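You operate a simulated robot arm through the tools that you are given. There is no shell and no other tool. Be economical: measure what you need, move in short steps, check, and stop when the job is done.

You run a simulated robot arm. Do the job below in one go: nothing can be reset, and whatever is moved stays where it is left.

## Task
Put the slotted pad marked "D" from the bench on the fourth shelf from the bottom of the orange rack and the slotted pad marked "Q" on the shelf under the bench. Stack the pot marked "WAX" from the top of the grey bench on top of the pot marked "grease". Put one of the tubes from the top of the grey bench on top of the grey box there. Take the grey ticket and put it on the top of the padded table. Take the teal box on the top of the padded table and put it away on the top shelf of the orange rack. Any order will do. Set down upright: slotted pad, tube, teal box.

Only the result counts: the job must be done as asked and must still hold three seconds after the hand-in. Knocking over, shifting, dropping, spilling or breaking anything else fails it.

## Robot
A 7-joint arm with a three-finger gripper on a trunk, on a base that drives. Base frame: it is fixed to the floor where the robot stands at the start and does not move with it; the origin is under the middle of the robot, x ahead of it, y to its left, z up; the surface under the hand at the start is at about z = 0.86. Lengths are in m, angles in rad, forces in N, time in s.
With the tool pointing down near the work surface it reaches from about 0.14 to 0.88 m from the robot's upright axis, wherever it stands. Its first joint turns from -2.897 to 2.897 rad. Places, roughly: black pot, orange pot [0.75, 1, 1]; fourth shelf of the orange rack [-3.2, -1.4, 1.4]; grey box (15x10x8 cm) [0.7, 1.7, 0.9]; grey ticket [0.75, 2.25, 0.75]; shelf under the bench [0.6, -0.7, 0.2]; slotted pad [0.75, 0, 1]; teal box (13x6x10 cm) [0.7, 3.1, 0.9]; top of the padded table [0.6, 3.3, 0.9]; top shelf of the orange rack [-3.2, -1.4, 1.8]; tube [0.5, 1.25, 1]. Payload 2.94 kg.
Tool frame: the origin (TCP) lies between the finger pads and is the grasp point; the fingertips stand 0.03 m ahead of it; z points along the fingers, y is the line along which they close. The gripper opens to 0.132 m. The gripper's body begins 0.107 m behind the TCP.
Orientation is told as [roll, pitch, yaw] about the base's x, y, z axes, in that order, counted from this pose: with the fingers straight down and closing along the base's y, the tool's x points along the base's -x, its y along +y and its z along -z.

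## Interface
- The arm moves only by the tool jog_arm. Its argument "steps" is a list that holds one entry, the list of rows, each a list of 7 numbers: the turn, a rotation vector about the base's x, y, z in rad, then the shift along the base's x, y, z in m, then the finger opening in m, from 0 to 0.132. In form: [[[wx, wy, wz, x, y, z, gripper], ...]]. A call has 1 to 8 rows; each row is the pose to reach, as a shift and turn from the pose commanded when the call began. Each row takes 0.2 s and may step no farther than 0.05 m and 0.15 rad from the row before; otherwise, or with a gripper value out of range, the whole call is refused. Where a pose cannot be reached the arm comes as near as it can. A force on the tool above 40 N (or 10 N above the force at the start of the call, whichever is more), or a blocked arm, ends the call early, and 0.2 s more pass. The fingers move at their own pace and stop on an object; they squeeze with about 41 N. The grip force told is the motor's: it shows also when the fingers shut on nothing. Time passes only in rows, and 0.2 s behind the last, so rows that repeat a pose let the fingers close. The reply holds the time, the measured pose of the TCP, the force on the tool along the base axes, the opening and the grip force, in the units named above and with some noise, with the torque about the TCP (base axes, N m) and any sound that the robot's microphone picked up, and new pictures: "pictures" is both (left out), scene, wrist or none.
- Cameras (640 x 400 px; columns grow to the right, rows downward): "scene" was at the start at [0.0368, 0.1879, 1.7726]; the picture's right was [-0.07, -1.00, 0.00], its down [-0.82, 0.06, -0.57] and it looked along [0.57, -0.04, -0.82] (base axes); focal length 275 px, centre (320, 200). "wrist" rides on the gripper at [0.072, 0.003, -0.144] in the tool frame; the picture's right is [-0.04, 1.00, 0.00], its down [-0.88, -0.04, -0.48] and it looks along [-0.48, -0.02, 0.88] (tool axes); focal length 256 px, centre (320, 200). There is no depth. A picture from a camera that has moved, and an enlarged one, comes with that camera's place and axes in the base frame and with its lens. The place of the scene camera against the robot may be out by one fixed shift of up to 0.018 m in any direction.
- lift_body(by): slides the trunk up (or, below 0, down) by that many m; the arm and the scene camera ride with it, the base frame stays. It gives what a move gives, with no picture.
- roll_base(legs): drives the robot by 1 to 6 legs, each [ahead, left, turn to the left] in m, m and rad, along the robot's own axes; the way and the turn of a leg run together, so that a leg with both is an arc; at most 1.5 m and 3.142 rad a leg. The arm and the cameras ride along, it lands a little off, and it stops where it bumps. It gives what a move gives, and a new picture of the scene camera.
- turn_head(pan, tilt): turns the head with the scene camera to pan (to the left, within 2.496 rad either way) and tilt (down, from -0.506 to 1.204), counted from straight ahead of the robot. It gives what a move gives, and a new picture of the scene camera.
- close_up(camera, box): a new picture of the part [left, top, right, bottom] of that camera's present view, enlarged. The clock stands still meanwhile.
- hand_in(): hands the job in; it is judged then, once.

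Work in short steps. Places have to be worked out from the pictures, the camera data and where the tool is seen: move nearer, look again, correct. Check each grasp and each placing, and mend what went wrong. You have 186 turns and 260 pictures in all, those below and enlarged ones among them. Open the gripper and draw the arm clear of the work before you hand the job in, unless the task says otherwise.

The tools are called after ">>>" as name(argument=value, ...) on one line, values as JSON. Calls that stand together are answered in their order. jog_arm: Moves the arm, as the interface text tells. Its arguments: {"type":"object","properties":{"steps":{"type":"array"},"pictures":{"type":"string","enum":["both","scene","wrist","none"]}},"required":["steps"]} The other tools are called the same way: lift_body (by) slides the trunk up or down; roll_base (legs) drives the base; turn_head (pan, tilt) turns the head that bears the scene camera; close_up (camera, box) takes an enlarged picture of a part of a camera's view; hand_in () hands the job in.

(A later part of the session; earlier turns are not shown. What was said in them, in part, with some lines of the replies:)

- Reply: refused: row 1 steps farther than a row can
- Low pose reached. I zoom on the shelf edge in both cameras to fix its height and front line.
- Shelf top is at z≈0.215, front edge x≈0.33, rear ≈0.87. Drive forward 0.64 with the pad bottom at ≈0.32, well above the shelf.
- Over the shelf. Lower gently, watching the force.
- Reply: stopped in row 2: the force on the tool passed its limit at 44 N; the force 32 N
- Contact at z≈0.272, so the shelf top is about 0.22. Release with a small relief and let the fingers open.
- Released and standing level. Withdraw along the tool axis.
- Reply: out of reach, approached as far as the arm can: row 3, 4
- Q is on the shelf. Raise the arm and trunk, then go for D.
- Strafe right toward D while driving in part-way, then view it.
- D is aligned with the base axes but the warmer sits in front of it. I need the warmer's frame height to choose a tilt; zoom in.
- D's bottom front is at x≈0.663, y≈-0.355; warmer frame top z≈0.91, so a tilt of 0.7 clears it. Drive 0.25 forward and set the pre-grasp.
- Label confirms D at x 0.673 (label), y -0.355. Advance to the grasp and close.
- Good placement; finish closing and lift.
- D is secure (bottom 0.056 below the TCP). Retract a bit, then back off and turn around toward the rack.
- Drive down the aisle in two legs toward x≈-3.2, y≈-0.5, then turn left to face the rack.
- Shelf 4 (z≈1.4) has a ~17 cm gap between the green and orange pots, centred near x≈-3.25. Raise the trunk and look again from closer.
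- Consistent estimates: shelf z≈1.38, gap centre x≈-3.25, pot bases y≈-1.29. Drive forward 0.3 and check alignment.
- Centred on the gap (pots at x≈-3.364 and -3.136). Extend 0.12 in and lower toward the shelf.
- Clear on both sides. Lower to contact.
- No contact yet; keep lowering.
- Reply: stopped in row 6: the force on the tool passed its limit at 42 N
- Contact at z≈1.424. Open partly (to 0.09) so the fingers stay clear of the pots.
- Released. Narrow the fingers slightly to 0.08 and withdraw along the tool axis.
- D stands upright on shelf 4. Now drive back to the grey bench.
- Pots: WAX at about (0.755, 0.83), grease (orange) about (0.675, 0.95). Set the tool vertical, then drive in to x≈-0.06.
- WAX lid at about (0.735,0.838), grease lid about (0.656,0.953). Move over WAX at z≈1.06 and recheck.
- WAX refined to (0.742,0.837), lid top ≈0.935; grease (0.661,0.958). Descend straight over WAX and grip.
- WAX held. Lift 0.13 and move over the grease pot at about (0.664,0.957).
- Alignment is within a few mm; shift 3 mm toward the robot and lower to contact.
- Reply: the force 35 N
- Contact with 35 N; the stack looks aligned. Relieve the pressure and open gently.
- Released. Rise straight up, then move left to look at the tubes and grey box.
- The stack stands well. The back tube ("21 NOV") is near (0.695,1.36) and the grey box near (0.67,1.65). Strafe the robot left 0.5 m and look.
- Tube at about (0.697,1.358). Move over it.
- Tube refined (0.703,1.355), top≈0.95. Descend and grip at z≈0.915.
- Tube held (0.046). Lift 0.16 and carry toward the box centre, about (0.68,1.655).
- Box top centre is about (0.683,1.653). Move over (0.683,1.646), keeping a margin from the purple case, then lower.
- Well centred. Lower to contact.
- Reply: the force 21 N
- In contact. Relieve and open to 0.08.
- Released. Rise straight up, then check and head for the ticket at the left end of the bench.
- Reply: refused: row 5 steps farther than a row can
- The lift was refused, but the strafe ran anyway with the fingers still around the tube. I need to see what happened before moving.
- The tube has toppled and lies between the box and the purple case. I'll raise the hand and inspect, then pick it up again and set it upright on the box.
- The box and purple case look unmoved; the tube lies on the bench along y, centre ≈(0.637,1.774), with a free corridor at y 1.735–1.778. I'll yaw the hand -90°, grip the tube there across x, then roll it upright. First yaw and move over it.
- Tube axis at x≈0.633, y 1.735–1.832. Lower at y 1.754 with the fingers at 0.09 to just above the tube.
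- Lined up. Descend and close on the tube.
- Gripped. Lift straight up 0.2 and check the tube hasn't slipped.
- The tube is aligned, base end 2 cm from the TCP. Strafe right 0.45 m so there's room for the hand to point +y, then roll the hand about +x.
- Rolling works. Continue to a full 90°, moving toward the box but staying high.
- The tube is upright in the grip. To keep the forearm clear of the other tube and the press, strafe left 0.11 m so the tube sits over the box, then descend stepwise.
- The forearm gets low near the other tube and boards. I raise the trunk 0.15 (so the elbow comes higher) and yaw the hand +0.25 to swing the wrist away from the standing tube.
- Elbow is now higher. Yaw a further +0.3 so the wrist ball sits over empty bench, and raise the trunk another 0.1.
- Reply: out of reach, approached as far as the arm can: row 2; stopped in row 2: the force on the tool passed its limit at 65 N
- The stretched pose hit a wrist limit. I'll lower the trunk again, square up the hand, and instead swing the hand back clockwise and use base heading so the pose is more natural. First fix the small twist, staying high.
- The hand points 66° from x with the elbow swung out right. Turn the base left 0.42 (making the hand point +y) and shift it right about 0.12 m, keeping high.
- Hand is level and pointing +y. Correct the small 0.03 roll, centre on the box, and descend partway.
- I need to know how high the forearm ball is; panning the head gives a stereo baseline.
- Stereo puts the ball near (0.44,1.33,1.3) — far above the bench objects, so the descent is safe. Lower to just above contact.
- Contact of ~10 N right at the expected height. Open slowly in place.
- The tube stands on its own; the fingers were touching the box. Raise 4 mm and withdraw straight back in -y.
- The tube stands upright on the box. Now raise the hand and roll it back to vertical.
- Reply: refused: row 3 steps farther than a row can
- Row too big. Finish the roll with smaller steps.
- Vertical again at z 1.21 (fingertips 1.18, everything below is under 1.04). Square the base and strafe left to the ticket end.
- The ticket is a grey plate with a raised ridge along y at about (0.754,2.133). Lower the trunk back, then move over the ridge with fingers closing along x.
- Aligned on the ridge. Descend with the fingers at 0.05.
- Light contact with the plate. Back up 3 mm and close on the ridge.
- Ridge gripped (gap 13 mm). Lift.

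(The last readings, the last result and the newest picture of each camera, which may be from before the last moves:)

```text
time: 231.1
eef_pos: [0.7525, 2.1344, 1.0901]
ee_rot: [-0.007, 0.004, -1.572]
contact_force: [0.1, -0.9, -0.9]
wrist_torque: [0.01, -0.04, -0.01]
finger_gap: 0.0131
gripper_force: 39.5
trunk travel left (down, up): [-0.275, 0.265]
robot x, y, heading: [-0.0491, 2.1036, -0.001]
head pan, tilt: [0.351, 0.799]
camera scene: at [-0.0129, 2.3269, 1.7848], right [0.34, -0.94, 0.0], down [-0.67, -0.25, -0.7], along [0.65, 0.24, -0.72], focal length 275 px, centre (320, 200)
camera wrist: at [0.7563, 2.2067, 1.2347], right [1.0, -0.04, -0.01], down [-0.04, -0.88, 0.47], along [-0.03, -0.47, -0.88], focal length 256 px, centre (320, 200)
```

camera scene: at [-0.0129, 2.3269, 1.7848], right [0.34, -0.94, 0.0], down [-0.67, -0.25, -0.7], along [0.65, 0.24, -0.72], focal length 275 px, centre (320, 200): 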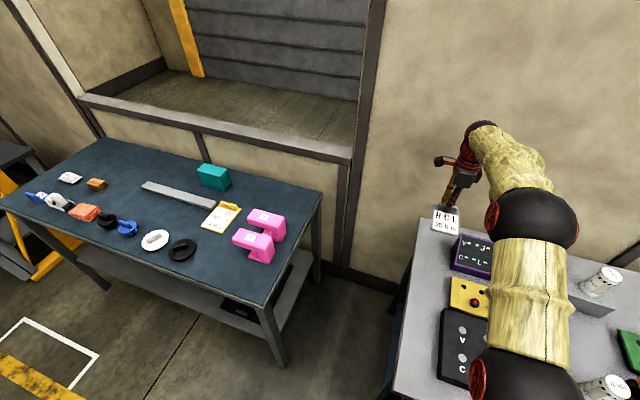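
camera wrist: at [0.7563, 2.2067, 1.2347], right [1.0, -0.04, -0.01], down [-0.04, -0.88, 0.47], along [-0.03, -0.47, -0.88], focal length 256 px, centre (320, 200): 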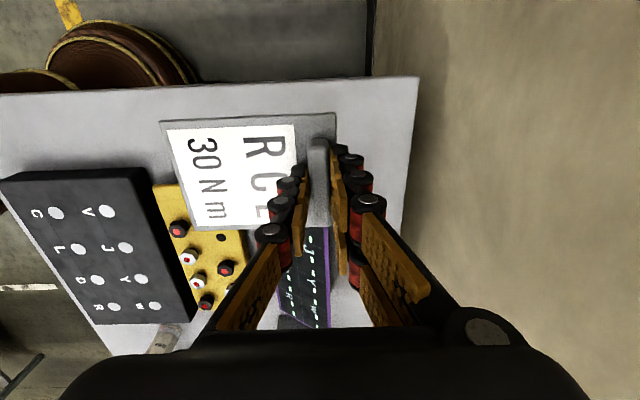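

Ticket held level. A free spot on the padded table is at the back right, around (0.78,2.83). Strafe left 0.70 m.

>>> roll_base(legs=[[0, 0.7, 0]])

>>> jog_arm(steps=[[[0, 0, 0, 0, 0, 0, 0.0]]], pictures="wrist")

```text
time: 234.9
eef_pos: [0.75, 2.8392, 1.0907]
ee_rot: [-0.007, 0.004, -1.569]
contact_force: [-0.5, 0.6, -0.5]
wrist_torque: [0.02, 0.0, 0.03]
finger_gap: 0.0131
gripper_force: 39.6
trunk travel left (down, up): [-0.275, 0.265]
robot x, y, heading: [-0.0535, 2.8092, 0.006]
head pan, tilt: [0.351, 0.799]
camera scene: at [-0.0148, 3.0285, 1.7847], right [0.35, -0.94, 0.0], down [-0.67, -0.25, -0.7], along [0.65, 0.24, -0.72], focal length 275 px, centre (320, 200)
```

scene: 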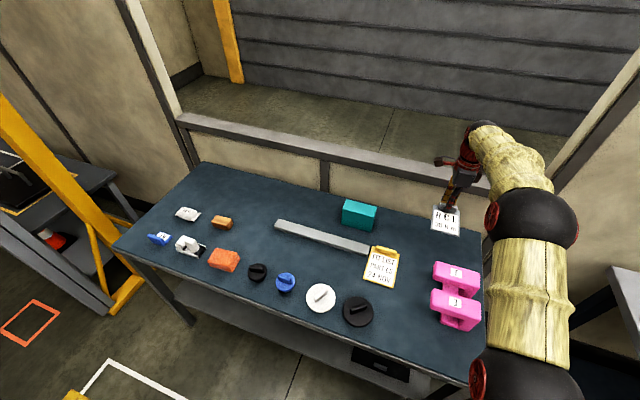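

```text
time: 235.3
eef_pos: [0.7509, 2.8376, 1.0905]
ee_rot: [-0.006, 0.004, -1.569]
contact_force: [0.2, -0.5, -0.5]
wrist_torque: [0.0, -0.06, -0.02]
finger_gap: 0.0129
gripper_force: 39.4
trunk travel left (down, up): [-0.275, 0.265]
robot x, y, heading: [-0.0524, 2.8089, 0.007]
head pan, tilt: [0.351, 0.799]
camera wrist: at [0.7548, 2.9105, 1.2343], right [1.0, -0.04, -0.01], down [-0.03, -0.88, 0.47], along [-0.03, -0.47, -0.88], focal length 256 px, centre (320, 200)
```

wrist: 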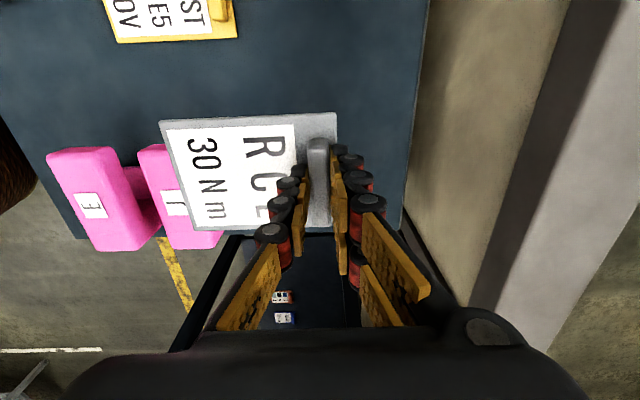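

Move to (0.785,2.86) and lower close to the table.

>>> jog_arm(steps=[[[0, 0, 0, 0.02, 0.012, -0.03, 0.0], [0, 0, 0, 0.035, 0.022, -0.07, 0.0], [0, 0, 0, 0.035, 0.022, -0.115, 0.0], [0, 0, 0, 0.035, 0.022, -0.15, 0.0]]], pictures="both")

```text
time: 236.3
eef_pos: [0.7858, 2.861, 0.9399]
ee_rot: [-0.006, 0.001, -1.569]
contact_force: [0.5, -0.1, -0.3]
wrist_torque: [0.01, 0.01, 0.0]
finger_gap: 0.0131
gripper_force: 39.5
trunk travel left (down, up): [-0.275, 0.265]
robot x, y, heading: [-0.0559, 2.809, 0.003]
head pan, tilt: [0.351, 0.799]
camera scene: at [-0.014, 3.0282, 1.7847], right [0.35, -0.94, 0.0], down [-0.67, -0.25, -0.7], along [0.65, 0.24, -0.72], focal length 275 px, centre (320, 200)
camera wrist: at [0.7896, 2.9332, 1.0831], right [1.0, -0.04, -0.01], down [-0.03, -0.88, 0.47], along [-0.03, -0.47, -0.88], focal length 256 px, centre (320, 200)
```

scene: 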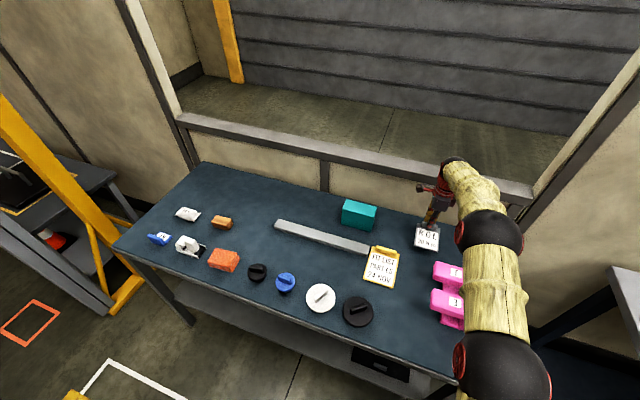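
wrist: 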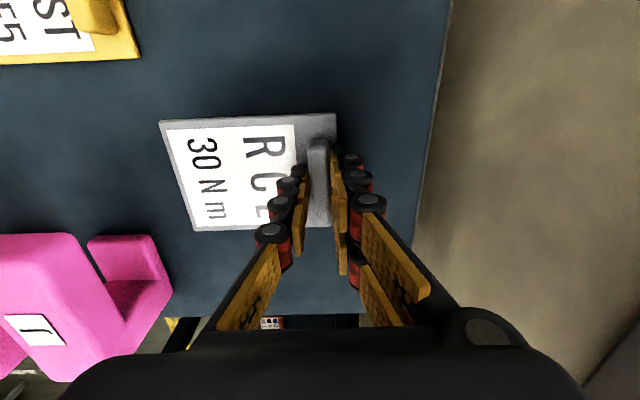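

Clear area. Lower gently to contact.

>>> jog_arm(steps=[[[0, 0, 0, 0, 0, -0.015, 0.0], [0, 0, 0, 0, 0, -0.03, 0.0], [0, 0, 0, 0, 0, -0.036, 0.0], [0, 0, 0, 0, 0, -0.039, 0.0], [0, 0, 0, 0, 0, -0.042, 0.0]]], pictures="none")

```text
time: 237.5
eef_pos: [0.7844, 2.8611, 0.898]
ee_rot: [-0.009, 0.002, -1.569]
contact_force: [0.3, -0.7, -1.4]
wrist_torque: [0.01, -0.01, 0.01]
finger_gap: 0.013
gripper_force: 40.0
trunk travel left (down, up): [-0.275, 0.265]
robot x, y, heading: [-0.0544, 2.8058, 0.003]
head pan, tilt: [0.351, 0.799]
```

>>> jog_arm(steps=[[[0, 0, 0, 0, 0, -0.003, 0.0], [0, 0, 0, 0, 0, -0.006, 0.0], [0, 0, 0, 0, 0, -0.009, 0.0], [0, 0, 0, 0, 0, -0.012, 0.0], [0, 0, 0, 0, 0, -0.015, 0.0]]], pictures="wrist")

```text
time: 238.5
eef_pos: [0.7895, 2.8609, 0.8979]
ee_rot: [0.005, 0.003, -1.569]
contact_force: [1.1, 0.9, 13.0]
wrist_torque: [-0.08, 0.25, 0.0]
finger_gap: 0.0129
gripper_force: 39.5
trunk travel left (down, up): [-0.275, 0.265]
robot x, y, heading: [-0.0511, 2.8072, 0.009]
head pan, tilt: [0.351, 0.799]
stopped in row 4: the force on the tool passed its limit at 43 N (the readings are from after the stop); the commanded pose is now the measured one
camera wrist: at [0.7916, 2.9326, 1.0402], right [1.0, -0.04, 0.01], down [-0.04, -0.88, 0.47], along [-0.01, -0.47, -0.88], focal length 256 px, centre (320, 200)
```

wrist: 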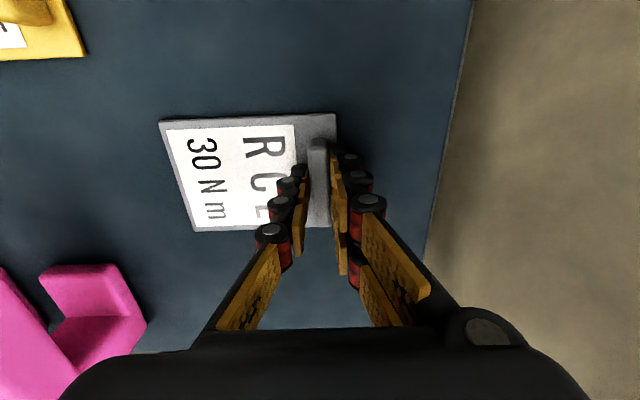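

On the table. Open and lift away.

>>> jog_arm(steps=[[[0, 0, 0, 0, 0, 0.001, 0.02], [0, 0, 0, 0, 0, 0.001, 0.035], [0, 0, 0, 0, 0, 0.001, 0.05], [0, 0, 0, 0, 0, 0.02, 0.05], [0, 0, 0, 0, 0, 0.06, 0.06], [0, 0, 0, 0, 0, 0.105, 0.08], [0, 0, 0, 0, 0, 0.15, 0.1], [0, 0, 0, 0, 0, 0.195, 0.12]]], pictures="wrist")

```text
time: 240.3
eef_pos: [0.7888, 2.8632, 1.0874]
ee_rot: [0.0, 0.003, -1.57]
contact_force: [-1.2, 1.3, -0.2]
wrist_torque: [-0.03, -0.04, 0.01]
finger_gap: 0.109
gripper_force: 0.1
trunk travel left (down, up): [-0.275, 0.265]
robot x, y, heading: [-0.0556, 2.8068, 0.009]
head pan, tilt: [0.351, 0.799]
camera wrist: at [0.7917, 2.9342, 1.2322], right [1.0, -0.04, 0.0], down [-0.04, -0.88, 0.47], along [-0.02, -0.47, -0.88], focal length 256 px, centre (320, 200)
```

wrist: 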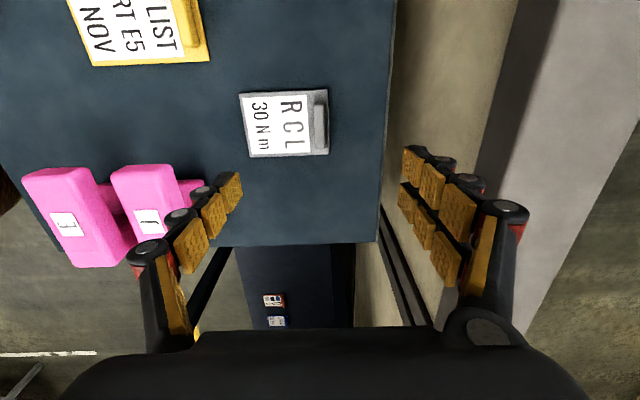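

The ticket is on the padded table. Now move over to view the teal box; yaw the hand back to 0 on the way.

>>> jog_arm(steps=[[[0, 0, 0.14, -0.04, 0, 0.02, 0.132], [0, 0, 0.28, -0.08, 0, 0.04, 0.132], [0, 0, 0.42, -0.12, 0, 0.06, 0.132], [0, 0, 0.56, -0.16, 0, 0.08, 0.132], [0, 0, 0.7, -0.18, 0.02, 0.1, 0.132], [0, 0, 0.84, -0.18, 0.06, 0.12, 0.132], [0, 0, 0.98, -0.18, 0.1, 0.12, 0.132], [0, 0, 1.12, -0.18, 0.14, 0.12, 0.132]]], pictures="none")

>>> jog_arm(steps=[[[0, 0, 0.14, 0, 0.03, 0, 0.132], [0, 0, 0.28, 0, 0.06, 0, 0.132], [0, 0, 0.42, 0, 0.09, 0, 0.132], [0, 0, 0.45, 0, 0.12, 0, 0.132]]], pictures="wrist")

```text
time: 242.1
eef_pos: [0.6083, 3.0027, 1.2078]
ee_rot: [-0.001, 0.006, -0.446]
contact_force: [-0.3, 0.7, 0.0]
wrist_torque: [-0.04, 0.02, 0.01]
finger_gap: 0.1319
gripper_force: 0.1
trunk travel left (down, up): [-0.275, 0.265]
robot x, y, heading: [-0.0579, 2.809, 0.007]
head pan, tilt: [0.351, 0.799]
```

```text
time: 243.1
eef_pos: [0.6082, 3.1224, 1.2062]
ee_rot: [0.0, 0.005, 0.004]
contact_force: [0.0, 0.1, 1.5]
wrist_torque: [-0.01, -0.02, -0.03]
finger_gap: 0.1321
gripper_force: 0.1
trunk travel left (down, up): [-0.275, 0.265]
robot x, y, heading: [-0.058, 2.8102, 0.006]
head pan, tilt: [0.351, 0.799]
camera wrist: at [0.5369, 3.1256, 1.3504], right [0.04, 1.0, 0.0], down [0.88, -0.04, 0.47], along [0.47, -0.02, -0.88], focal length 256 px, centre (320, 200)
```

wrist: 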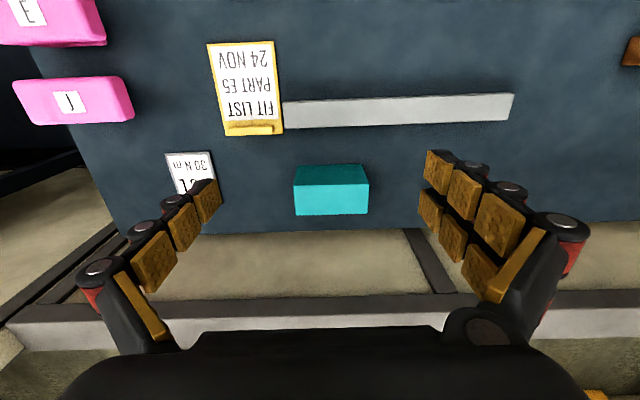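

The teal box is 13 cm along y, 6 cm along x, centre ≈(0.745,3.137), top ≈0.96. Before choosing the grip, I test how high a vertical hand can reach with the trunk up.

>>> lift_body(by=0.26)

>>> jog_arm(steps=[[[0, 0, 0, -0.01, -0.015, 0.045, 0.132], [0, 0, 0, -0.02, -0.03, 0.09, 0.132], [0, 0, 0, -0.03, -0.045, 0.135, 0.132], [0, 0, 0, -0.04, -0.06, 0.18, 0.132], [0, 0, 0, -0.05, -0.075, 0.225, 0.132], [0, 0, 0, -0.06, -0.09, 0.27, 0.132], [0, 0, 0, -0.07, -0.105, 0.315, 0.132], [0, 0, 0, -0.08, -0.12, 0.36, 0.132]]], pictures="none")

```text
time: 245.8
eef_pos: [0.6081, 3.1211, 1.4676]
ee_rot: [-0.001, 0.003, 0.002]
contact_force: [-0.1, 0.2, 0.6]
wrist_torque: [0.01, 0.0, 0.0]
finger_gap: 0.1322
gripper_force: 0.2
trunk travel left (down, up): [-0.535, 0.005]
robot x, y, heading: [-0.0536, 2.8082, 0.009]
head pan, tilt: [0.351, 0.799]
```

```text
time: 247.6
eef_pos: [0.5215, 3.0015, 1.8055]
ee_rot: [0.001, 0.002, 0.002]
contact_force: [-0.3, -1.1, 1.3]
wrist_torque: [0.05, -0.08, 0.02]
finger_gap: 0.1318
gripper_force: 0.1
out of reach, approached as far as the arm can: row 8
trunk travel left (down, up): [-0.535, 0.005]
robot x, y, heading: [-0.0559, 2.8056, 0.006]
head pan, tilt: [0.351, 0.799]
```

Vertical reach tops out at 1.805 there, too low for a comfortable placing, so I'll grip the box with a forward-tilted hand (pointing +y and down, closing along x). Lower the trunk and turn the base left 0.6.

>>> lift_body(by=-0.26)

>>> roll_base(legs=[[0, 0, 0.6], [0.05, 0.02, 0]])

>>> jog_arm(steps=[[[0, 0, 0.14, 0.02, -0.02, -0.035, 0.132], [0, 0, 0.28, 0.04, -0.04, -0.07, 0.132], [0, 0, 0.42, 0.06, -0.06, -0.105, 0.132], [0, 0, 0.56, 0.08, -0.08, -0.14, 0.132], [0, 0, 0.7, 0.1, -0.1, -0.175, 0.132], [0, 0, 0.84, 0.12, -0.12, -0.21, 0.132], [0, 0, 0.965, 0.14, -0.14, -0.24, 0.132]]], pictures="scene")

```text
time: 250.3
eef_pos: [0.5244, 3.0022, 1.5436]
ee_rot: [0.002, 0.005, 0.002]
contact_force: [0.5, 0.2, -0.8]
wrist_torque: [-0.01, -0.01, 0.01]
finger_gap: 0.1321
gripper_force: 0.1
trunk travel left (down, up): [-0.275, 0.265]
robot x, y, heading: [-0.0581, 2.8081, 0.004]
head pan, tilt: [0.351, 0.799]
```

```text
time: 252.8
eef_pos: [0.3451, 3.3405, 1.5407]
ee_rot: [-0.001, 0.007, 0.601]
contact_force: [0.5, 0.2, -0.6]
wrist_torque: [-0.1, 0.05, 0.0]
finger_gap: 0.1319
gripper_force: 0.2
trunk travel left (down, up): [-0.275, 0.265]
robot x, y, heading: [-0.0212, 2.852, 0.612]
head pan, tilt: [0.351, 0.799]
camera scene: at [-0.1148, 3.0622, 1.7846], right [0.82, -0.58, 0.0], down [-0.41, -0.59, -0.7], along [0.4, 0.57, -0.72], focal length 275 px, centre (320, 200)
```

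scene: 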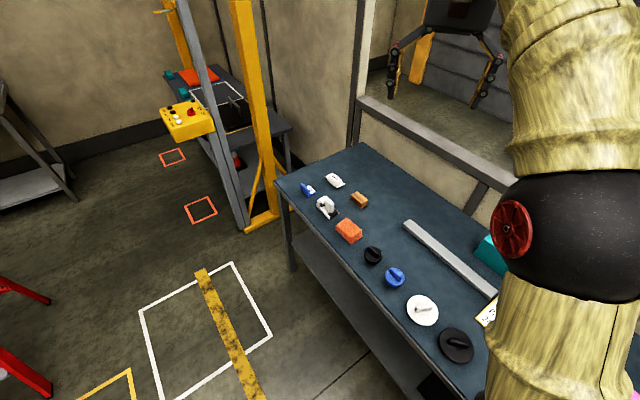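

```text
time: 254.4
eef_pos: [0.4852, 3.1995, 1.3013]
ee_rot: [0.0, 0.005, 1.568]
contact_force: [0.4, 0.0, 0.2]
wrist_torque: [0.0, 0.01, -0.03]
finger_gap: 0.1315
gripper_force: 0.0
trunk travel left (down, up): [-0.275, 0.265]
robot x, y, heading: [-0.0277, 2.8521, 0.603]
head pan, tilt: [0.351, 0.799]
camera scene: at [-0.1152, 3.0604, 1.7848], right [0.82, -0.58, 0.0], down [-0.41, -0.59, -0.7], along [0.4, 0.57, -0.72], focal length 275 px, centre (320, 200)
```

scene: 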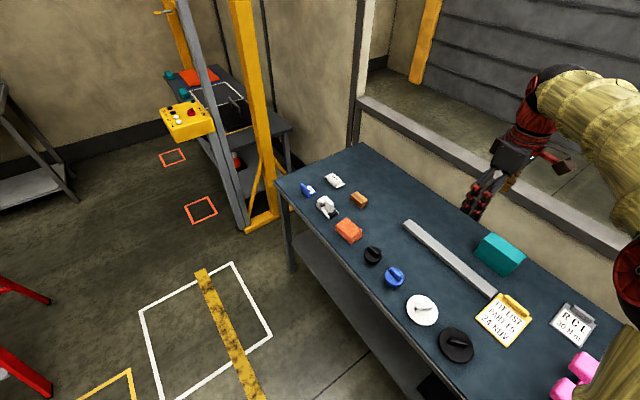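

Now tilt the hand 0.8 about +x while moving to the -y side of the box, above it.

>>> jog_arm(steps=[[[0.115, 0, 0, 0.03, -0.028, -0.02, 0.132], [0.23, 0, 0, 0.06, -0.056, -0.04, 0.132], [0.345, 0, 0, 0.09, -0.084, -0.06, 0.132], [0.46, 0, 0, 0.12, -0.112, -0.08, 0.132], [0.575, 0, 0, 0.15, -0.14, -0.1, 0.132], [0.69, 0, 0, 0.18, -0.168, -0.12, 0.132], [0.8, 0, 0, 0.21, -0.195, -0.14, 0.132]]], pictures="both")

```text
time: 256.1
eef_pos: [0.6957, 3.0036, 1.1622]
ee_rot: [0.006, -0.797, 1.563]
contact_force: [-0.2, 0.2, 0.4]
wrist_torque: [-0.04, 0.02, 0.02]
finger_gap: 0.1322
gripper_force: 0.0
trunk travel left (down, up): [-0.275, 0.265]
robot x, y, heading: [-0.0257, 2.8529, 0.603]
head pan, tilt: [0.351, 0.799]
camera scene: at [-0.1143, 3.0596, 1.7849], right [0.82, -0.58, 0.0], down [-0.42, -0.58, -0.7], along [0.4, 0.57, -0.72], focal length 275 px, centre (320, 200)
camera wrist: at [0.6914, 2.8508, 1.2099], right [-1.0, 0.03, 0.03], down [0.04, 0.27, 0.96], along [0.02, 0.96, -0.27], focal length 256 px, centre (320, 200)
```

scene: 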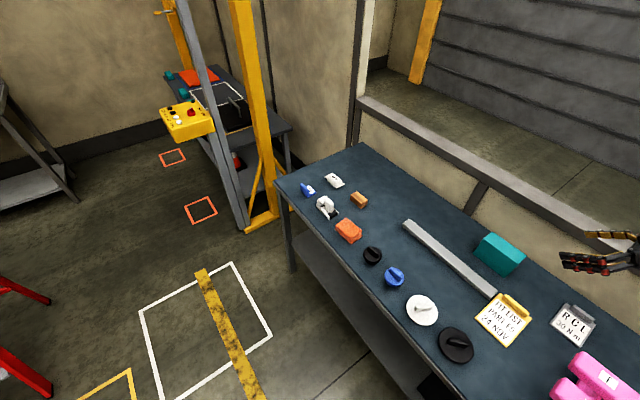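
wrist: 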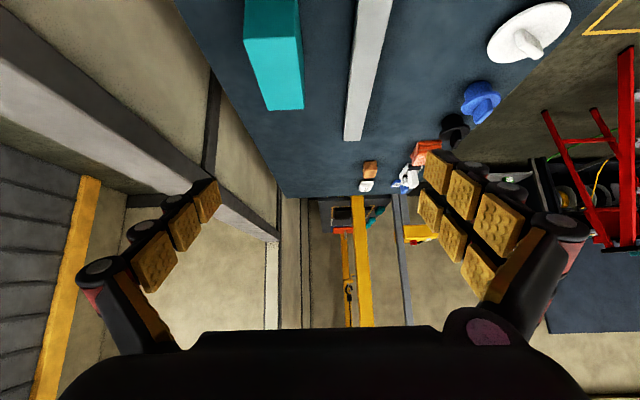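

Box centre x≈0.746, y 3.073–3.202, slight yaw -0.04. Move to a pre-grasp 12 cm back along the tool axis.

>>> jog_arm(steps=[[[0, 0, -0.02, 0.02, 0.01, -0.04, 0.132], [0, 0, -0.04, 0.035, 0.02, -0.08, 0.132], [0, 0, -0.04, 0.05, 0.03, -0.12, 0.132], [0, 0, -0.04, 0.05, 0.04, -0.153, 0.132]]], pictures="wrist")

```text
time: 257.1
eef_pos: [0.7448, 3.0447, 1.008]
ee_rot: [0.004, -0.797, 1.522]
contact_force: [0.7, -0.3, -1.0]
wrist_torque: [0.01, 0.05, 0.03]
finger_gap: 0.1316
gripper_force: 0.0
trunk travel left (down, up): [-0.275, 0.265]
robot x, y, heading: [-0.0217, 2.8561, 0.605]
head pan, tilt: [0.351, 0.799]
camera wrist: at [0.7349, 2.8923, 1.0573], right [-1.0, 0.07, 0.03], down [0.05, 0.27, 0.96], along [0.06, 0.96, -0.28], focal length 256 px, centre (320, 200)
```

wrist: 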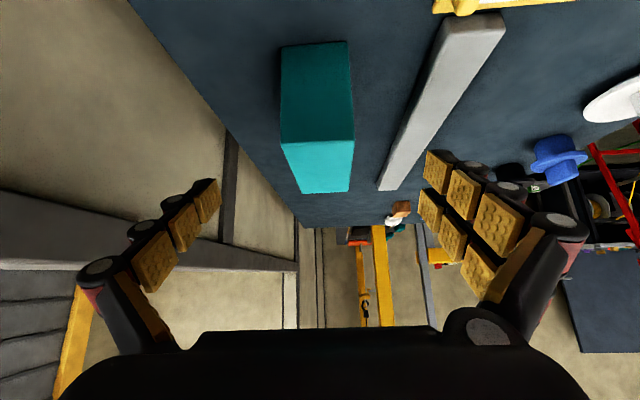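

Centred. Advance and close on the box.

>>> jog_arm(steps=[[[0, 0, 0.02, 0.002, 0.03, -0.029, 0.132], [0, 0, 0.03, 0.002, 0.06, -0.058, 0.132], [0, 0, 0.03, 0.002, 0.085, -0.083, 0.132], [0, 0, 0.03, 0.002, 0.085, -0.083, 0.1], [0, 0, 0.03, 0.002, 0.085, -0.083, 0.06], [0, 0, 0.03, 0.002, 0.085, -0.083, 0.0], [0, 0, 0.03, 0.002, 0.085, -0.083, 0.0], [0, 0, 0.03, 0.002, 0.085, -0.083, 0.0]]], pictures="wrist")

```text
time: 258.9
eef_pos: [0.745, 3.1306, 0.9276]
ee_rot: [0.005, -0.796, 1.554]
contact_force: [2.1, 0.2, -0.5]
wrist_torque: [0.08, -0.14, 0.02]
finger_gap: 0.0604
gripper_force: 7.2
trunk travel left (down, up): [-0.275, 0.265]
robot x, y, heading: [-0.0225, 2.8492, 0.605]
head pan, tilt: [0.351, 0.799]
camera wrist: at [0.7401, 2.9769, 0.9757], right [-1.0, 0.04, 0.03], down [0.05, 0.28, 0.96], along [0.03, 0.96, -0.28], focal length 256 px, centre (320, 200)
```

wrist: 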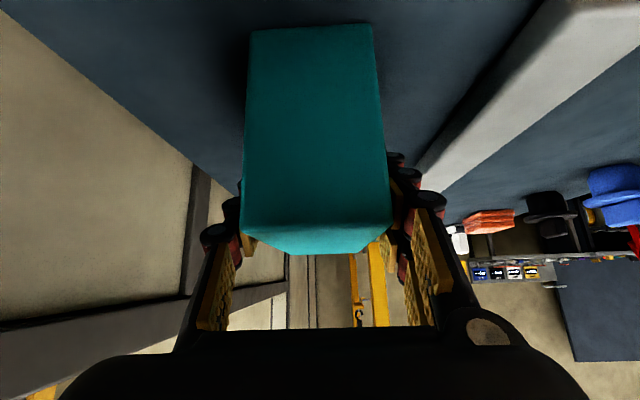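

Finish the squeeze, then lift straight up.

>>> jog_arm(steps=[[[0, 0, 0, 0, 0, 0, 0.0], [0, 0, 0, 0, 0, 0.0, 0.0], [0, 0, 0, 0, 0, 0.03, 0.0], [0, 0, 0, 0, 0, 0.07, 0.0], [0, 0, 0, 0, 0, 0.115, 0.0], [0, 0, 0, 0, 0, 0.16, 0.0], [0, 0, 0, 0, 0, 0.205, 0.0], [0, 0, 0, 0, 0, 0.25, 0.0]]], pictures="both")

```text
time: 260.6
eef_pos: [0.7443, 3.1297, 1.1755]
ee_rot: [0.009, -0.793, 1.551]
contact_force: [-0.3, 1.0, -4.8]
wrist_torque: [0.05, -0.06, -0.01]
finger_gap: 0.0592
gripper_force: 40.9
trunk travel left (down, up): [-0.275, 0.265]
robot x, y, heading: [-0.0228, 2.8533, 0.601]
head pan, tilt: [0.351, 0.799]
camera scene: at [-0.1162, 3.0603, 1.7848], right [0.82, -0.58, 0.0], down [-0.41, -0.59, -0.7], along [0.4, 0.57, -0.72], focal length 275 px, centre (320, 200)
camera wrist: at [0.7396, 2.9763, 1.2249], right [-1.0, 0.04, 0.04], down [0.05, 0.28, 0.96], along [0.03, 0.96, -0.28], focal length 256 px, centre (320, 200)
```

scene: 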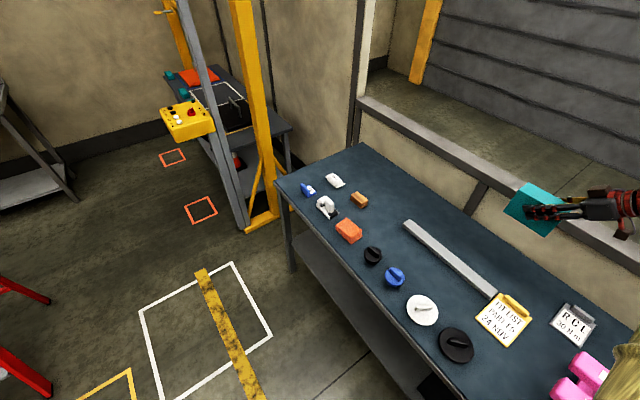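
wrist: 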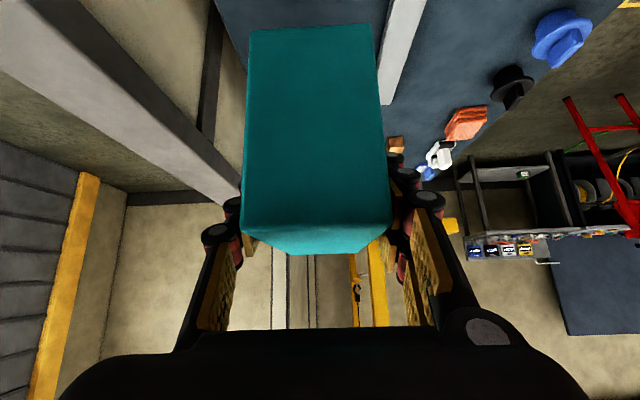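

Held firmly. Bring the box in front of the robot and rotate the hand to point along the robot's heading, raising it too.

>>> jog_arm(steps=[[[0, 0, -0.136, -0.039, 0.009, 0.018, 0.0], [0, 0, -0.272, -0.078, 0.018, 0.036, 0.0], [0, 0, -0.408, -0.117, 0.027, 0.054, 0.0], [0, 0, -0.544, -0.156, 0.036, 0.072, 0.0], [0, 0, -0.68, -0.195, 0.045, 0.09, 0.0], [0, 0, -0.816, -0.234, 0.054, 0.1, 0.0], [0, 0, -0.95, -0.272, 0.062, 0.11, 0.0]]], pictures="wrist")

```text
time: 262.2
eef_pos: [0.471, 3.1904, 1.2864]
ee_rot: [0.003, -0.795, 0.608]
contact_force: [-0.2, 0.6, -3.7]
wrist_torque: [-0.02, 0.04, -0.01]
finger_gap: 0.0591
gripper_force: 40.9
trunk travel left (down, up): [-0.275, 0.265]
robot x, y, heading: [-0.0248, 2.8533, 0.603]
head pan, tilt: [0.351, 0.799]
camera wrist: at [0.3442, 3.1072, 1.3357], right [-0.55, 0.84, 0.03], down [0.25, 0.12, 0.96], along [0.8, 0.53, -0.28], focal length 256 px, centre (320, 200)
```

wrist: 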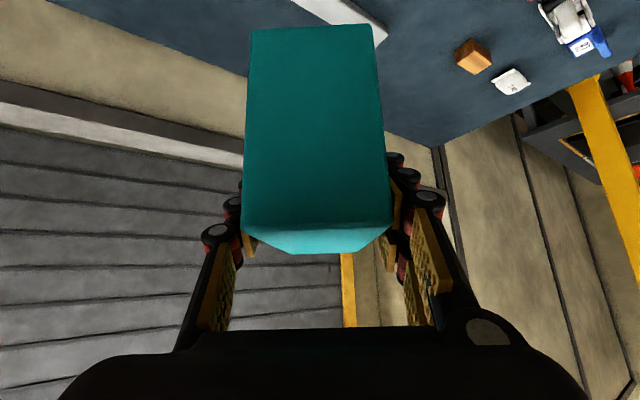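

Now travel: back off, turn to face -y, and drive down between benches.

>>> roll_base(legs=[[-0.65, 0, 0], [0, 0, -2.174], [1.4, 0, 0], [1.2, 0, 0]])

```text
time: 283.3
eef_pos: [-0.5646, -0.7247, 1.2856]
ee_rot: [0.005, -0.794, -1.57]
contact_force: [-1.4, 0.4, -3.7]
wrist_torque: [0.03, -0.02, 0.0]
finger_gap: 0.0592
gripper_force: 41.0
trunk travel left (down, up): [-0.275, 0.265]
robot x, y, heading: [-0.5688, -0.1193, -1.567]
head pan, tilt: [0.351, 0.799]
camera scene: at [-0.3513, -0.1652, 1.7847], right [-0.94, -0.35, 0.0], down [-0.25, 0.67, -0.7], along [0.24, -0.65, -0.72], focal length 275 px, centre (320, 200)
```

scene: 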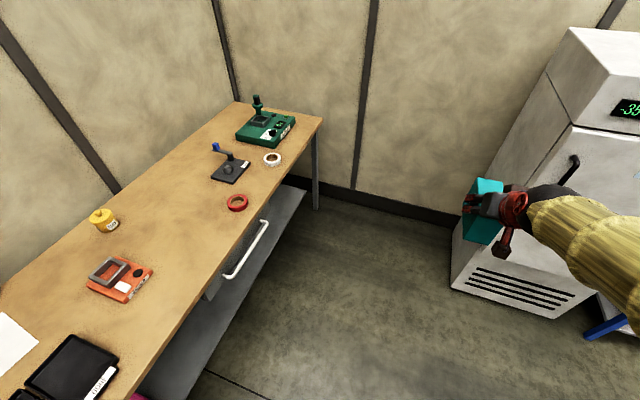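

Clear of the freezer. Turn right and go down the aisle.

>>> roll_base(legs=[[0, 0, -1.571], [0.4, 0.35, 0], [1.1, 0, 0], [0.95, 0, 0], [0, -0.2, 0], [0, 0, 1.571]])

>>> turn_head(pan=0.0, tilt=0.2)

```text
time: 305.1
eef_pos: [-3.0275, -0.8565, 1.2866]
ee_rot: [0.006, -0.794, -1.59]
contact_force: [-0.8, -0.5, -3.9]
wrist_torque: [0.04, 0.0, 0.0]
finger_gap: 0.0593
gripper_force: 40.5
trunk travel left (down, up): [-0.275, 0.265]
robot x, y, heading: [-3.0159, -0.2564, -1.587]
head pan, tilt: [0.351, 0.799]
camera scene: at [-2.8023, -0.3015, 1.7847], right [-0.94, -0.33, 0.0], down [-0.23, 0.68, -0.7], along [0.23, -0.66, -0.72], focal length 275 px, centre (320, 200)
```

scene: 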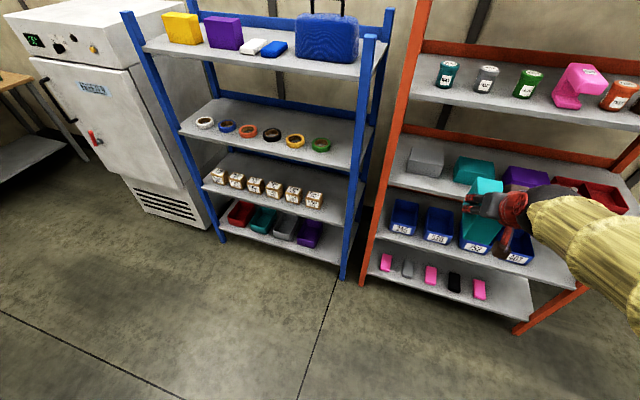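

```text
time: 306.1
eef_pos: [-3.027, -0.8563, 1.2869]
ee_rot: [0.007, -0.794, -1.591]
contact_force: [0.5, 0.4, -2.9]
wrist_torque: [0.04, 0.03, -0.02]
finger_gap: 0.0594
gripper_force: 41.3
trunk travel left (down, up): [-0.275, 0.265]
robot x, y, heading: [-3.014, -0.2543, -1.587]
head pan, tilt: [0.0, 0.201]
camera scene: at [-2.8303, -0.3185, 1.8383], right [-1.0, 0.02, 0.0], down [0.0, 0.2, -0.98], along [-0.02, -0.98, -0.2], focal length 275 px, centre (320, 200)
```

scene: 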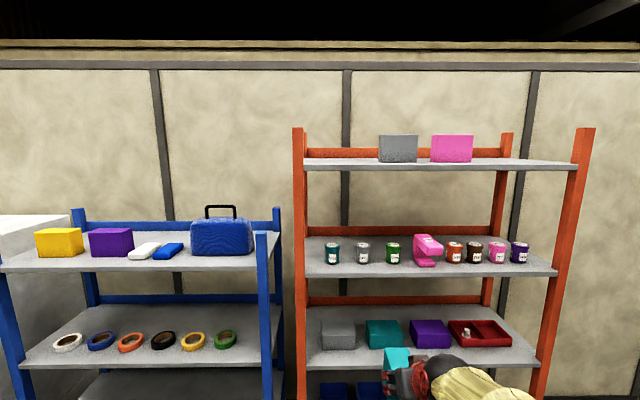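

D is still upright on shelf 4. The left part of the top shelf (x≈-2.94) is free. Align the base, then raise trunk and arm in the free space.

>>> roll_base(legs=[[0, 0.085, 0.016]])

>>> lift_body(by=0.262)

>>> jog_arm(steps=[[[0, 0, 0, 0, 0, 0.045, 0.0], [0, 0, 0, 0, 0, 0.09, 0.0], [0, 0, 0, 0, 0, 0.135, 0.0], [0, 0, 0, 0, 0, 0.18, 0.0], [0, 0, 0, 0, 0, 0.225, 0.0], [0, 0, 0, 0, 0, 0.27, 0.0], [0, 0, 0, 0, 0, 0.315, 0.0], [0, 0, 0, 0, 0, 0.345, 0.0]]], pictures="both")

```text
time: 307.2
eef_pos: [-2.9316, -0.856, 1.2864]
ee_rot: [0.004, -0.793, -1.572]
contact_force: [1.1, -0.6, -4.0]
wrist_torque: [0.01, 0.02, -0.04]
finger_gap: 0.0592
gripper_force: 41.0
trunk travel left (down, up): [-0.275, 0.265]
robot x, y, heading: [-2.9293, -0.2572, -1.572]
head pan, tilt: [0.0, 0.201]
camera scene: at [-2.7426, -0.3161, 1.8382], right [-1.0, 0.0, 0.0], down [0.0, 0.2, -0.98], along [0.0, -0.98, -0.2], focal length 275 px, centre (320, 200)
```

scene: 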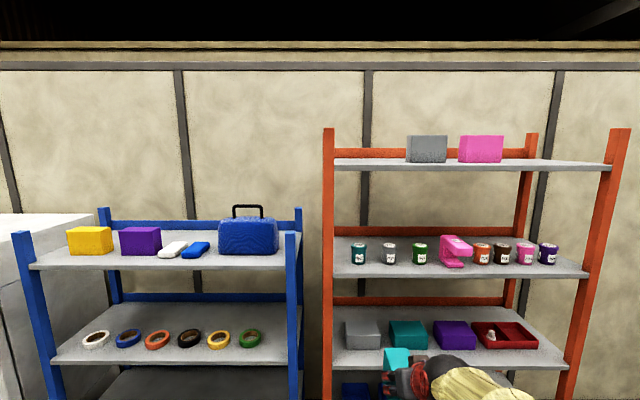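

```text
time: 309.8
eef_pos: [-2.9327, -0.8569, 1.5484]
ee_rot: [0.004, -0.794, -1.572]
contact_force: [0.4, 0.2, -3.1]
wrist_torque: [0.03, 0.0, 0.0]
finger_gap: 0.0592
gripper_force: 41.3
trunk travel left (down, up): [-0.537, 0.003]
robot x, y, heading: [-2.9298, -0.2493, -1.572]
head pan, tilt: [0.0, 0.201]
```

```text
time: 311.6
eef_pos: [-2.9323, -0.857, 1.8941]
ee_rot: [0.005, -0.791, -1.573]
contact_force: [-0.2, 0.8, -3.4]
wrist_torque: [0.03, 0.0, 0.01]
finger_gap: 0.0592
gripper_force: 41.1
trunk travel left (down, up): [-0.537, 0.003]
robot x, y, heading: [-2.929, -0.2549, -1.571]
head pan, tilt: [0.0, 0.201]
camera scene: at [-2.7444, -0.316, 2.1004], right [-1.0, 0.0, 0.0], down [0.0, 0.2, -0.98], along [0.0, -0.98, -0.2], focal length 275 px, centre (320, 200)
camera wrist: at [-2.93, -0.7035, 1.9439], right [1.0, -0.03, 0.03], down [-0.04, -0.28, 0.96], along [-0.02, -0.96, -0.28], focal length 256 px, centre (320, 200)
```

scene: 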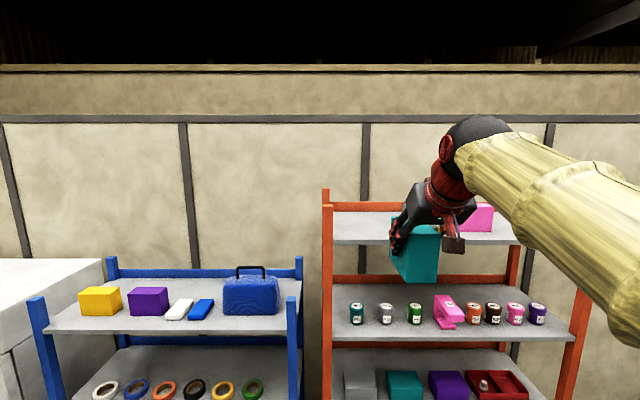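
wrist: 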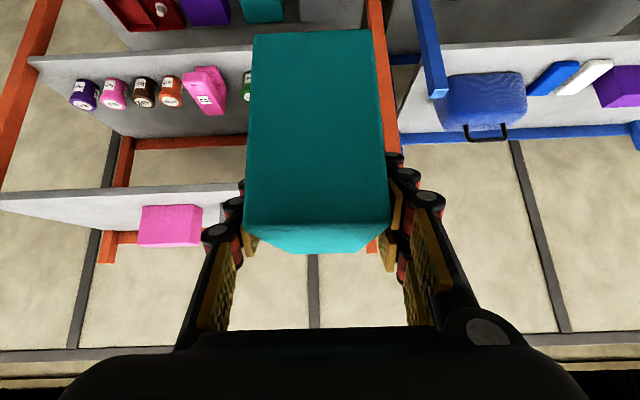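

At z 1.894 the box bottom (≈1.826) clears the top shelf (~1.77). Drive forward 0.47 m over the shelf.

>>> roll_base(legs=[[0.47, 0, 0]])

>>> jog_arm(steps=[[[0, 0, 0, 0, 0, -0.01, 0.0]]], pictures="wrist")

```text
time: 314.4
eef_pos: [-2.9335, -1.3278, 1.8939]
ee_rot: [0.006, -0.792, -1.573]
contact_force: [0.4, -1.6, -4.4]
wrist_torque: [0.02, -0.04, 0.01]
finger_gap: 0.0594
gripper_force: 41.1
trunk travel left (down, up): [-0.537, 0.003]
robot x, y, heading: [-2.9287, -0.7227, -1.57]
head pan, tilt: [0.0, 0.201]
camera scene: at [-2.7448, -0.7861, 2.1003], right [-1.0, 0.0, 0.0], down [0.0, 0.2, -0.98], along [0.0, -0.98, -0.2], focal length 275 px, centre (320, 200)
```

scene: 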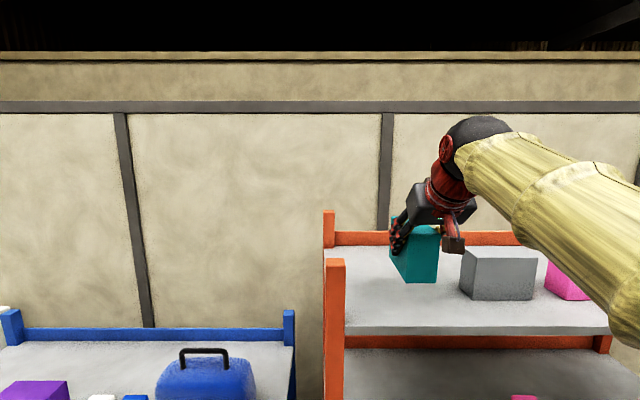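

```text
time: 314.8
eef_pos: [-2.9335, -1.3261, 1.8853]
ee_rot: [0.006, -0.794, -1.572]
contact_force: [0.1, -0.5, -3.0]
wrist_torque: [0.06, 0.0, 0.02]
finger_gap: 0.0594
gripper_force: 41.1
trunk travel left (down, up): [-0.537, 0.003]
robot x, y, heading: [-2.9272, -0.7267, -1.57]
head pan, tilt: [0.0, 0.201]
camera wrist: at [-2.9303, -1.172, 1.934], right [1.0, -0.03, 0.04], down [-0.04, -0.28, 0.96], along [-0.02, -0.96, -0.28], focal length 256 px, centre (320, 200)
```

wrist: 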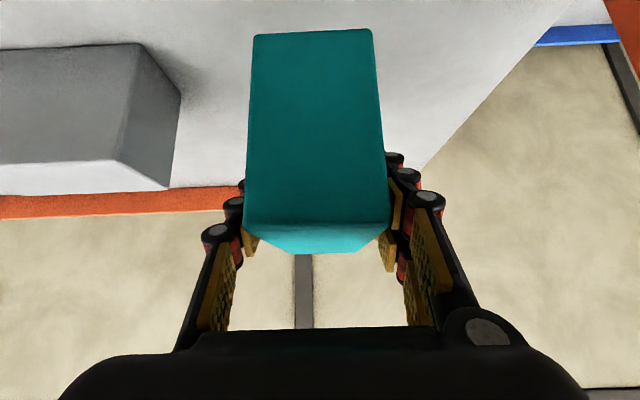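

Positioned between the grey block and the rack's side. Move 3 cm deeper and lower.

>>> jog_arm(steps=[[[0, 0, 0, 0, -0.03, 0, 0.0], [0, 0, 0, 0, -0.03, -0.015, 0.0], [0, 0, 0, 0, -0.03, -0.03, 0.0], [0, 0, 0, 0, -0.03, -0.036, 0.0], [0, 0, 0, 0, -0.03, -0.04, 0.0]]], pictures="wrist")

```text
time: 316.0
eef_pos: [-2.9336, -1.3549, 1.8454]
ee_rot: [0.006, -0.792, -1.572]
contact_force: [0.4, 0.2, -4.2]
wrist_torque: [0.02, 0.0, -0.02]
finger_gap: 0.0591
gripper_force: 40.9
trunk travel left (down, up): [-0.537, 0.003]
robot x, y, heading: [-2.9305, -0.7235, -1.564]
head pan, tilt: [0.0, 0.201]
camera wrist: at [-2.9305, -1.2024, 1.8938], right [1.0, -0.03, 0.04], down [-0.04, -0.28, 0.96], along [-0.02, -0.96, -0.28], focal length 256 px, centre (320, 200)
```

wrist: 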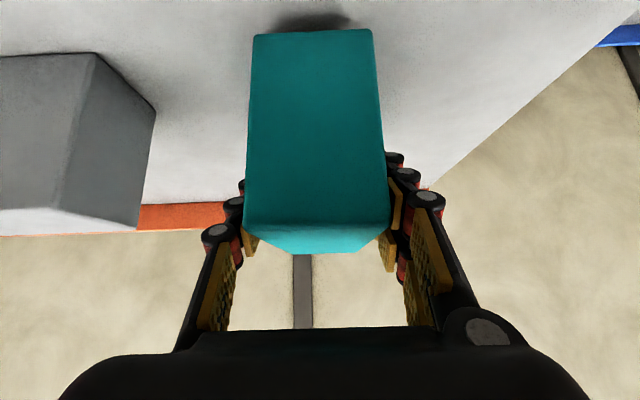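

>>> jog_arm(steps=[[[0, 0, 0, 0, 0, -0.003, 0.0], [0, 0, 0, 0, 0, -0.006, 0.0], [0, 0, 0, 0, 0, -0.009, 0.0], [0, 0, 0, 0, 0, -0.012, 0.0], [0, 0, 0, 0, 0, -0.015, 0.0], [0, 0, 0, 0, 0, -0.018, 0.0], [0, 0, 0, 0, 0, -0.021, 0.0]]], pictures="wrist")

```text
time: 317.6
eef_pos: [-2.9329, -1.3558, 1.8275]
ee_rot: [0.006, -0.802, -1.571]
contact_force: [1.8, 1.4, 20.1]
wrist_torque: [0.29, 0.72, 0.22]
finger_gap: 0.0593
gripper_force: 41.4
trunk travel left (down, up): [-0.537, 0.003]
robot x, y, heading: [-2.9319, -0.7246, -1.571]
head pan, tilt: [0.0, 0.201]
camera wrist: at [-2.9302, -1.2015, 1.8753], right [1.0, -0.03, 0.03], down [-0.04, -0.27, 0.96], along [-0.02, -0.96, -0.27], focal length 256 px, centre (320, 200)
```

wrist: 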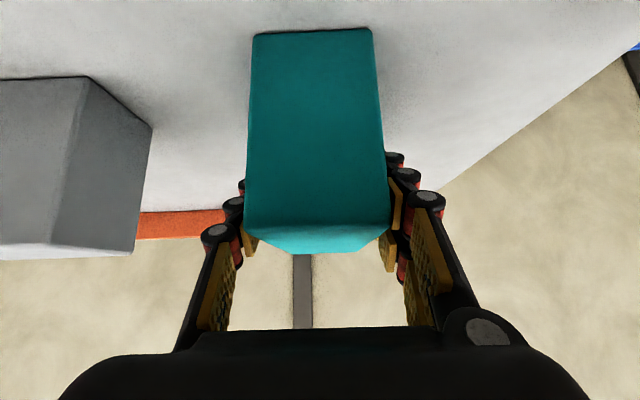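

Contact. Relieve slightly and open.

>>> jog_arm(steps=[[[0, 0, 0, 0, 0, 0.002, 0.05], [0, 0, 0, 0, 0, 0.003, 0.06], [0, 0, 0, 0, 0, 0.003, 0.07], [0, 0, 0, 0, 0, 0.003, 0.085], [0, 0, 0, 0, 0, 0.003, 0.1], [0, 0, 0, 0, 0, 0.003, 0.1]]], pictures="wrist")

```text
time: 319.0
eef_pos: [-2.9329, -1.3554, 1.8264]
ee_rot: [0.005, -0.793, -1.573]
contact_force: [-0.3, -0.4, 0.3]
wrist_torque: [-0.02, 0.0, 0.01]
finger_gap: 0.1
gripper_force: 0.2
trunk travel left (down, up): [-0.537, 0.003]
robot x, y, heading: [-2.9286, -0.7263, -1.567]
head pan, tilt: [0.0, 0.201]
camera wrist: at [-2.9303, -1.2022, 1.8756], right [1.0, -0.03, 0.03], down [-0.04, -0.28, 0.96], along [-0.02, -0.96, -0.28], focal length 256 px, centre (320, 200)
```

wrist: 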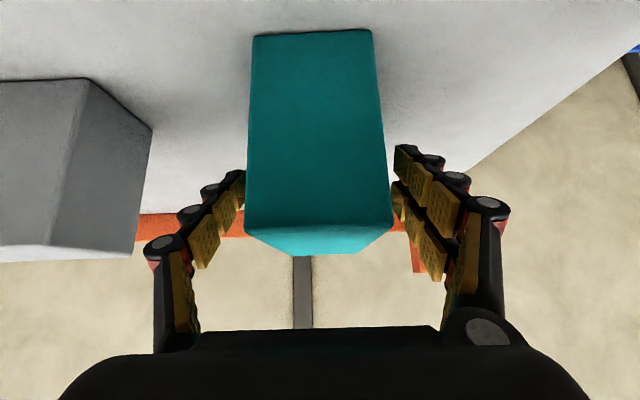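

Released, box stands flat. Withdraw along the tool axis (back and up).

>>> jog_arm(steps=[[[0, 0, 0, 0, 0.02, 0.02, 0.1], [0, 0, 0, 0, 0.05, 0.048, 0.1], [0, 0, 0, 0, 0.085, 0.075, 0.1], [0, 0, 0, 0, 0.13, 0.09, 0.1], [0, 0, 0, 0, 0.175, 0.09, 0.1]]], pictures="wrist")

```text
time: 320.2
eef_pos: [-2.9329, -1.1776, 1.917]
ee_rot: [0.003, -0.795, -1.573]
contact_force: [0.3, 1.2, 0.2]
wrist_torque: [-0.07, 0.02, 0.02]
finger_gap: 0.1004
gripper_force: 0.5
trunk travel left (down, up): [-0.537, 0.003]
robot x, y, heading: [-2.9332, -0.7217, -1.568]
head pan, tilt: [0.0, 0.201]
camera wrist: at [-2.9294, -1.0239, 1.9662], right [1.0, -0.03, 0.04], down [-0.04, -0.27, 0.96], along [-0.02, -0.96, -0.28], focal length 256 px, centre (320, 200)
```

wrist: 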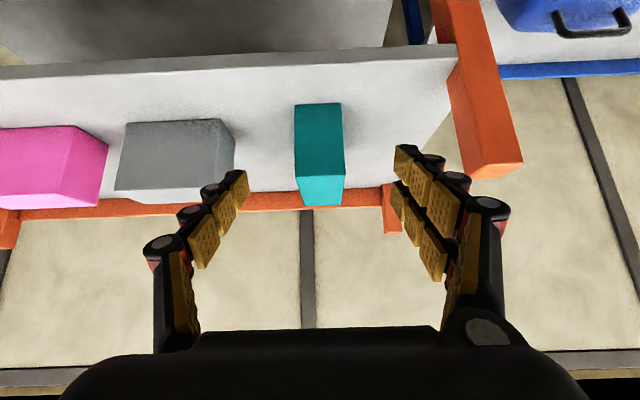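

The teal box stands on the top shelf. Back off and take a final look.

>>> roll_base(legs=[[-0.45, 0, 0]])

>>> close_up(camera="scene", box=[300, 170, 600, 380])

```text
time: 323.0
eef_pos: [-2.9307, -0.7308, 1.9163]
ee_rot: [0.006, -0.794, -1.571]
contact_force: [-0.5, 0.5, -0.6]
wrist_torque: [0.0, -0.02, 0.02]
finger_gap: 0.0999
gripper_force: 0.0
trunk travel left (down, up): [-0.537, 0.003]
robot x, y, heading: [-2.9317, -0.2731, -1.565]
head pan, tilt: [0.0, 0.201]
camera scene: at [-2.7448, -0.3332, 2.1004], right [-1.0, 0.0, 0.0], down [0.0, 0.2, -0.98], along [0.0, -0.98, -0.2], focal length 275 px, centre (320, 200)
```

scene: 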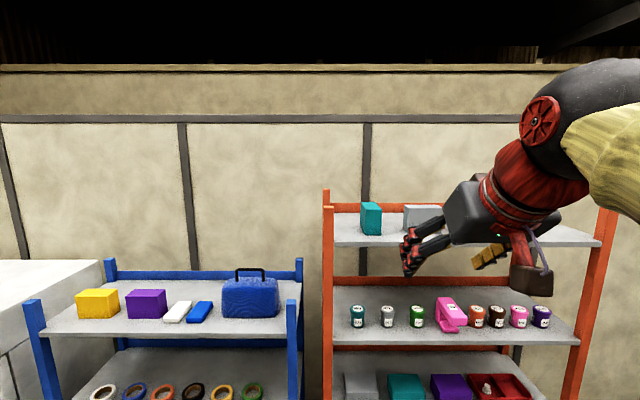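

```text
1.90 times, centred on (450, 275) of scene
camera zoom: at [-2.7448, -0.3332, 2.1004], right [-1.0, 0.0, 0.0], down [0.0, 0.2, -0.98], along [0.0, -0.98, -0.2], focal length 524 px, centre (72, 57)
```

zoom: 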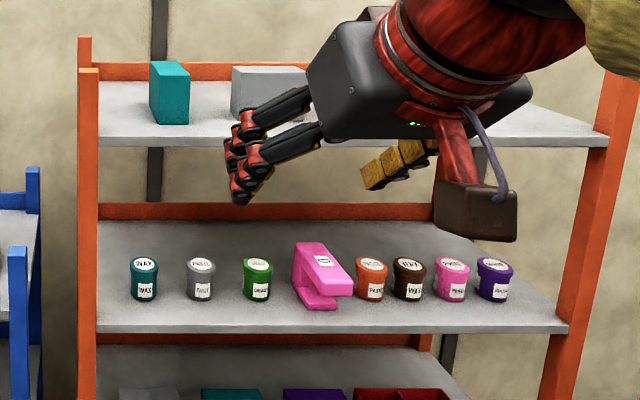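

Both rack placings are good. One last remote look at the grey bench.

>>> turn_head(pan=2.2, tilt=0.3)

>>> close_up(camera="scene", box=[220, 120, 420, 245])

```text
time: 325.0
eef_pos: [-2.9313, -0.7317, 1.9163]
ee_rot: [0.005, -0.792, -1.57]
contact_force: [0.3, -0.1, 0.5]
wrist_torque: [-0.02, 0.02, 0.0]
finger_gap: 0.1002
gripper_force: 0.0
trunk travel left (down, up): [-0.537, 0.003]
robot x, y, heading: [-2.9261, -0.271, -1.566]
head pan, tilt: [2.201, 0.3]
camera scene: at [-2.6695, -0.1863, 2.0911], right [0.59, -0.81, 0.0], down [-0.24, -0.17, -0.96], along [0.77, 0.56, -0.3], focal length 275 px, centre (320, 200)
```

scene: 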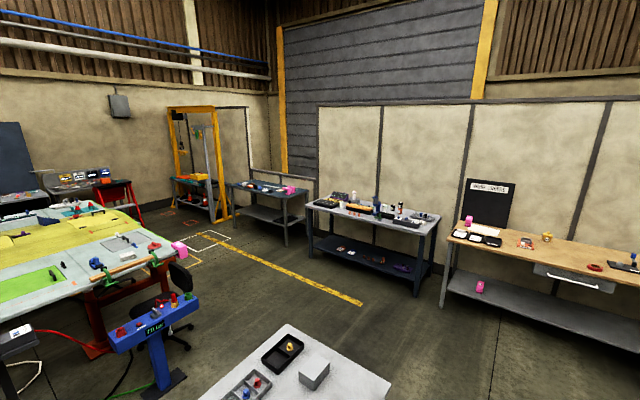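

```text
3.20 times, centred on (320, 182) of scene
camera zoom: at [-2.6695, -0.1863, 2.0911], right [0.59, -0.81, 0.0], down [-0.24, -0.17, -0.96], along [0.77, 0.56, -0.3], focal length 879 px, centre (320, 256)
```

zoom: 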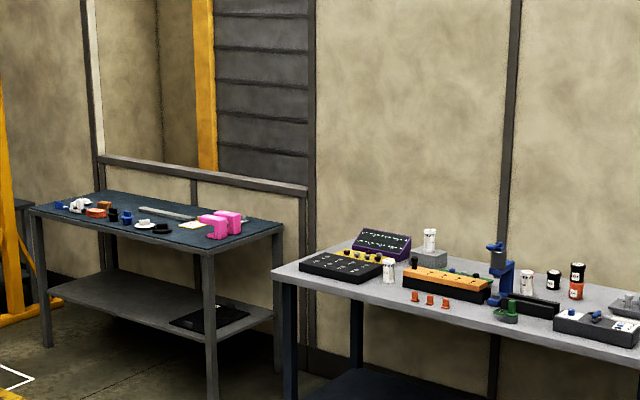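

All placings hold: the tube stands on the grey box, WAX sits on grease, Q is on the low shelf, and the ticket is on the padded table. The gripper is open and clear, so I hand in.

>>> hand_in()

```text
The job is handed in.
```

I handed the job in with everything in the place you asked for, but I knocked the tube off the grey box once along the way.

- **Tube:** I drove the base sideways while the fingers were still around it, and it fell onto the bench. I picked it up and stood it upright on the box again. In the pictures the grey box and the purple case next to it look unmoved, but I can't rule out that the box shifted by up to about a centimetre.
- **Pads:** "D" is upright on the fourth shelf of the orange rack. "Q" is upright on the shelf under the bench.
- **Pots:** "WAX" is stacked on "grease".
- **Ticket:** The grey ticket is on the padded table.
- **Teal box:** It is upright on the top shelf of the orange rack.
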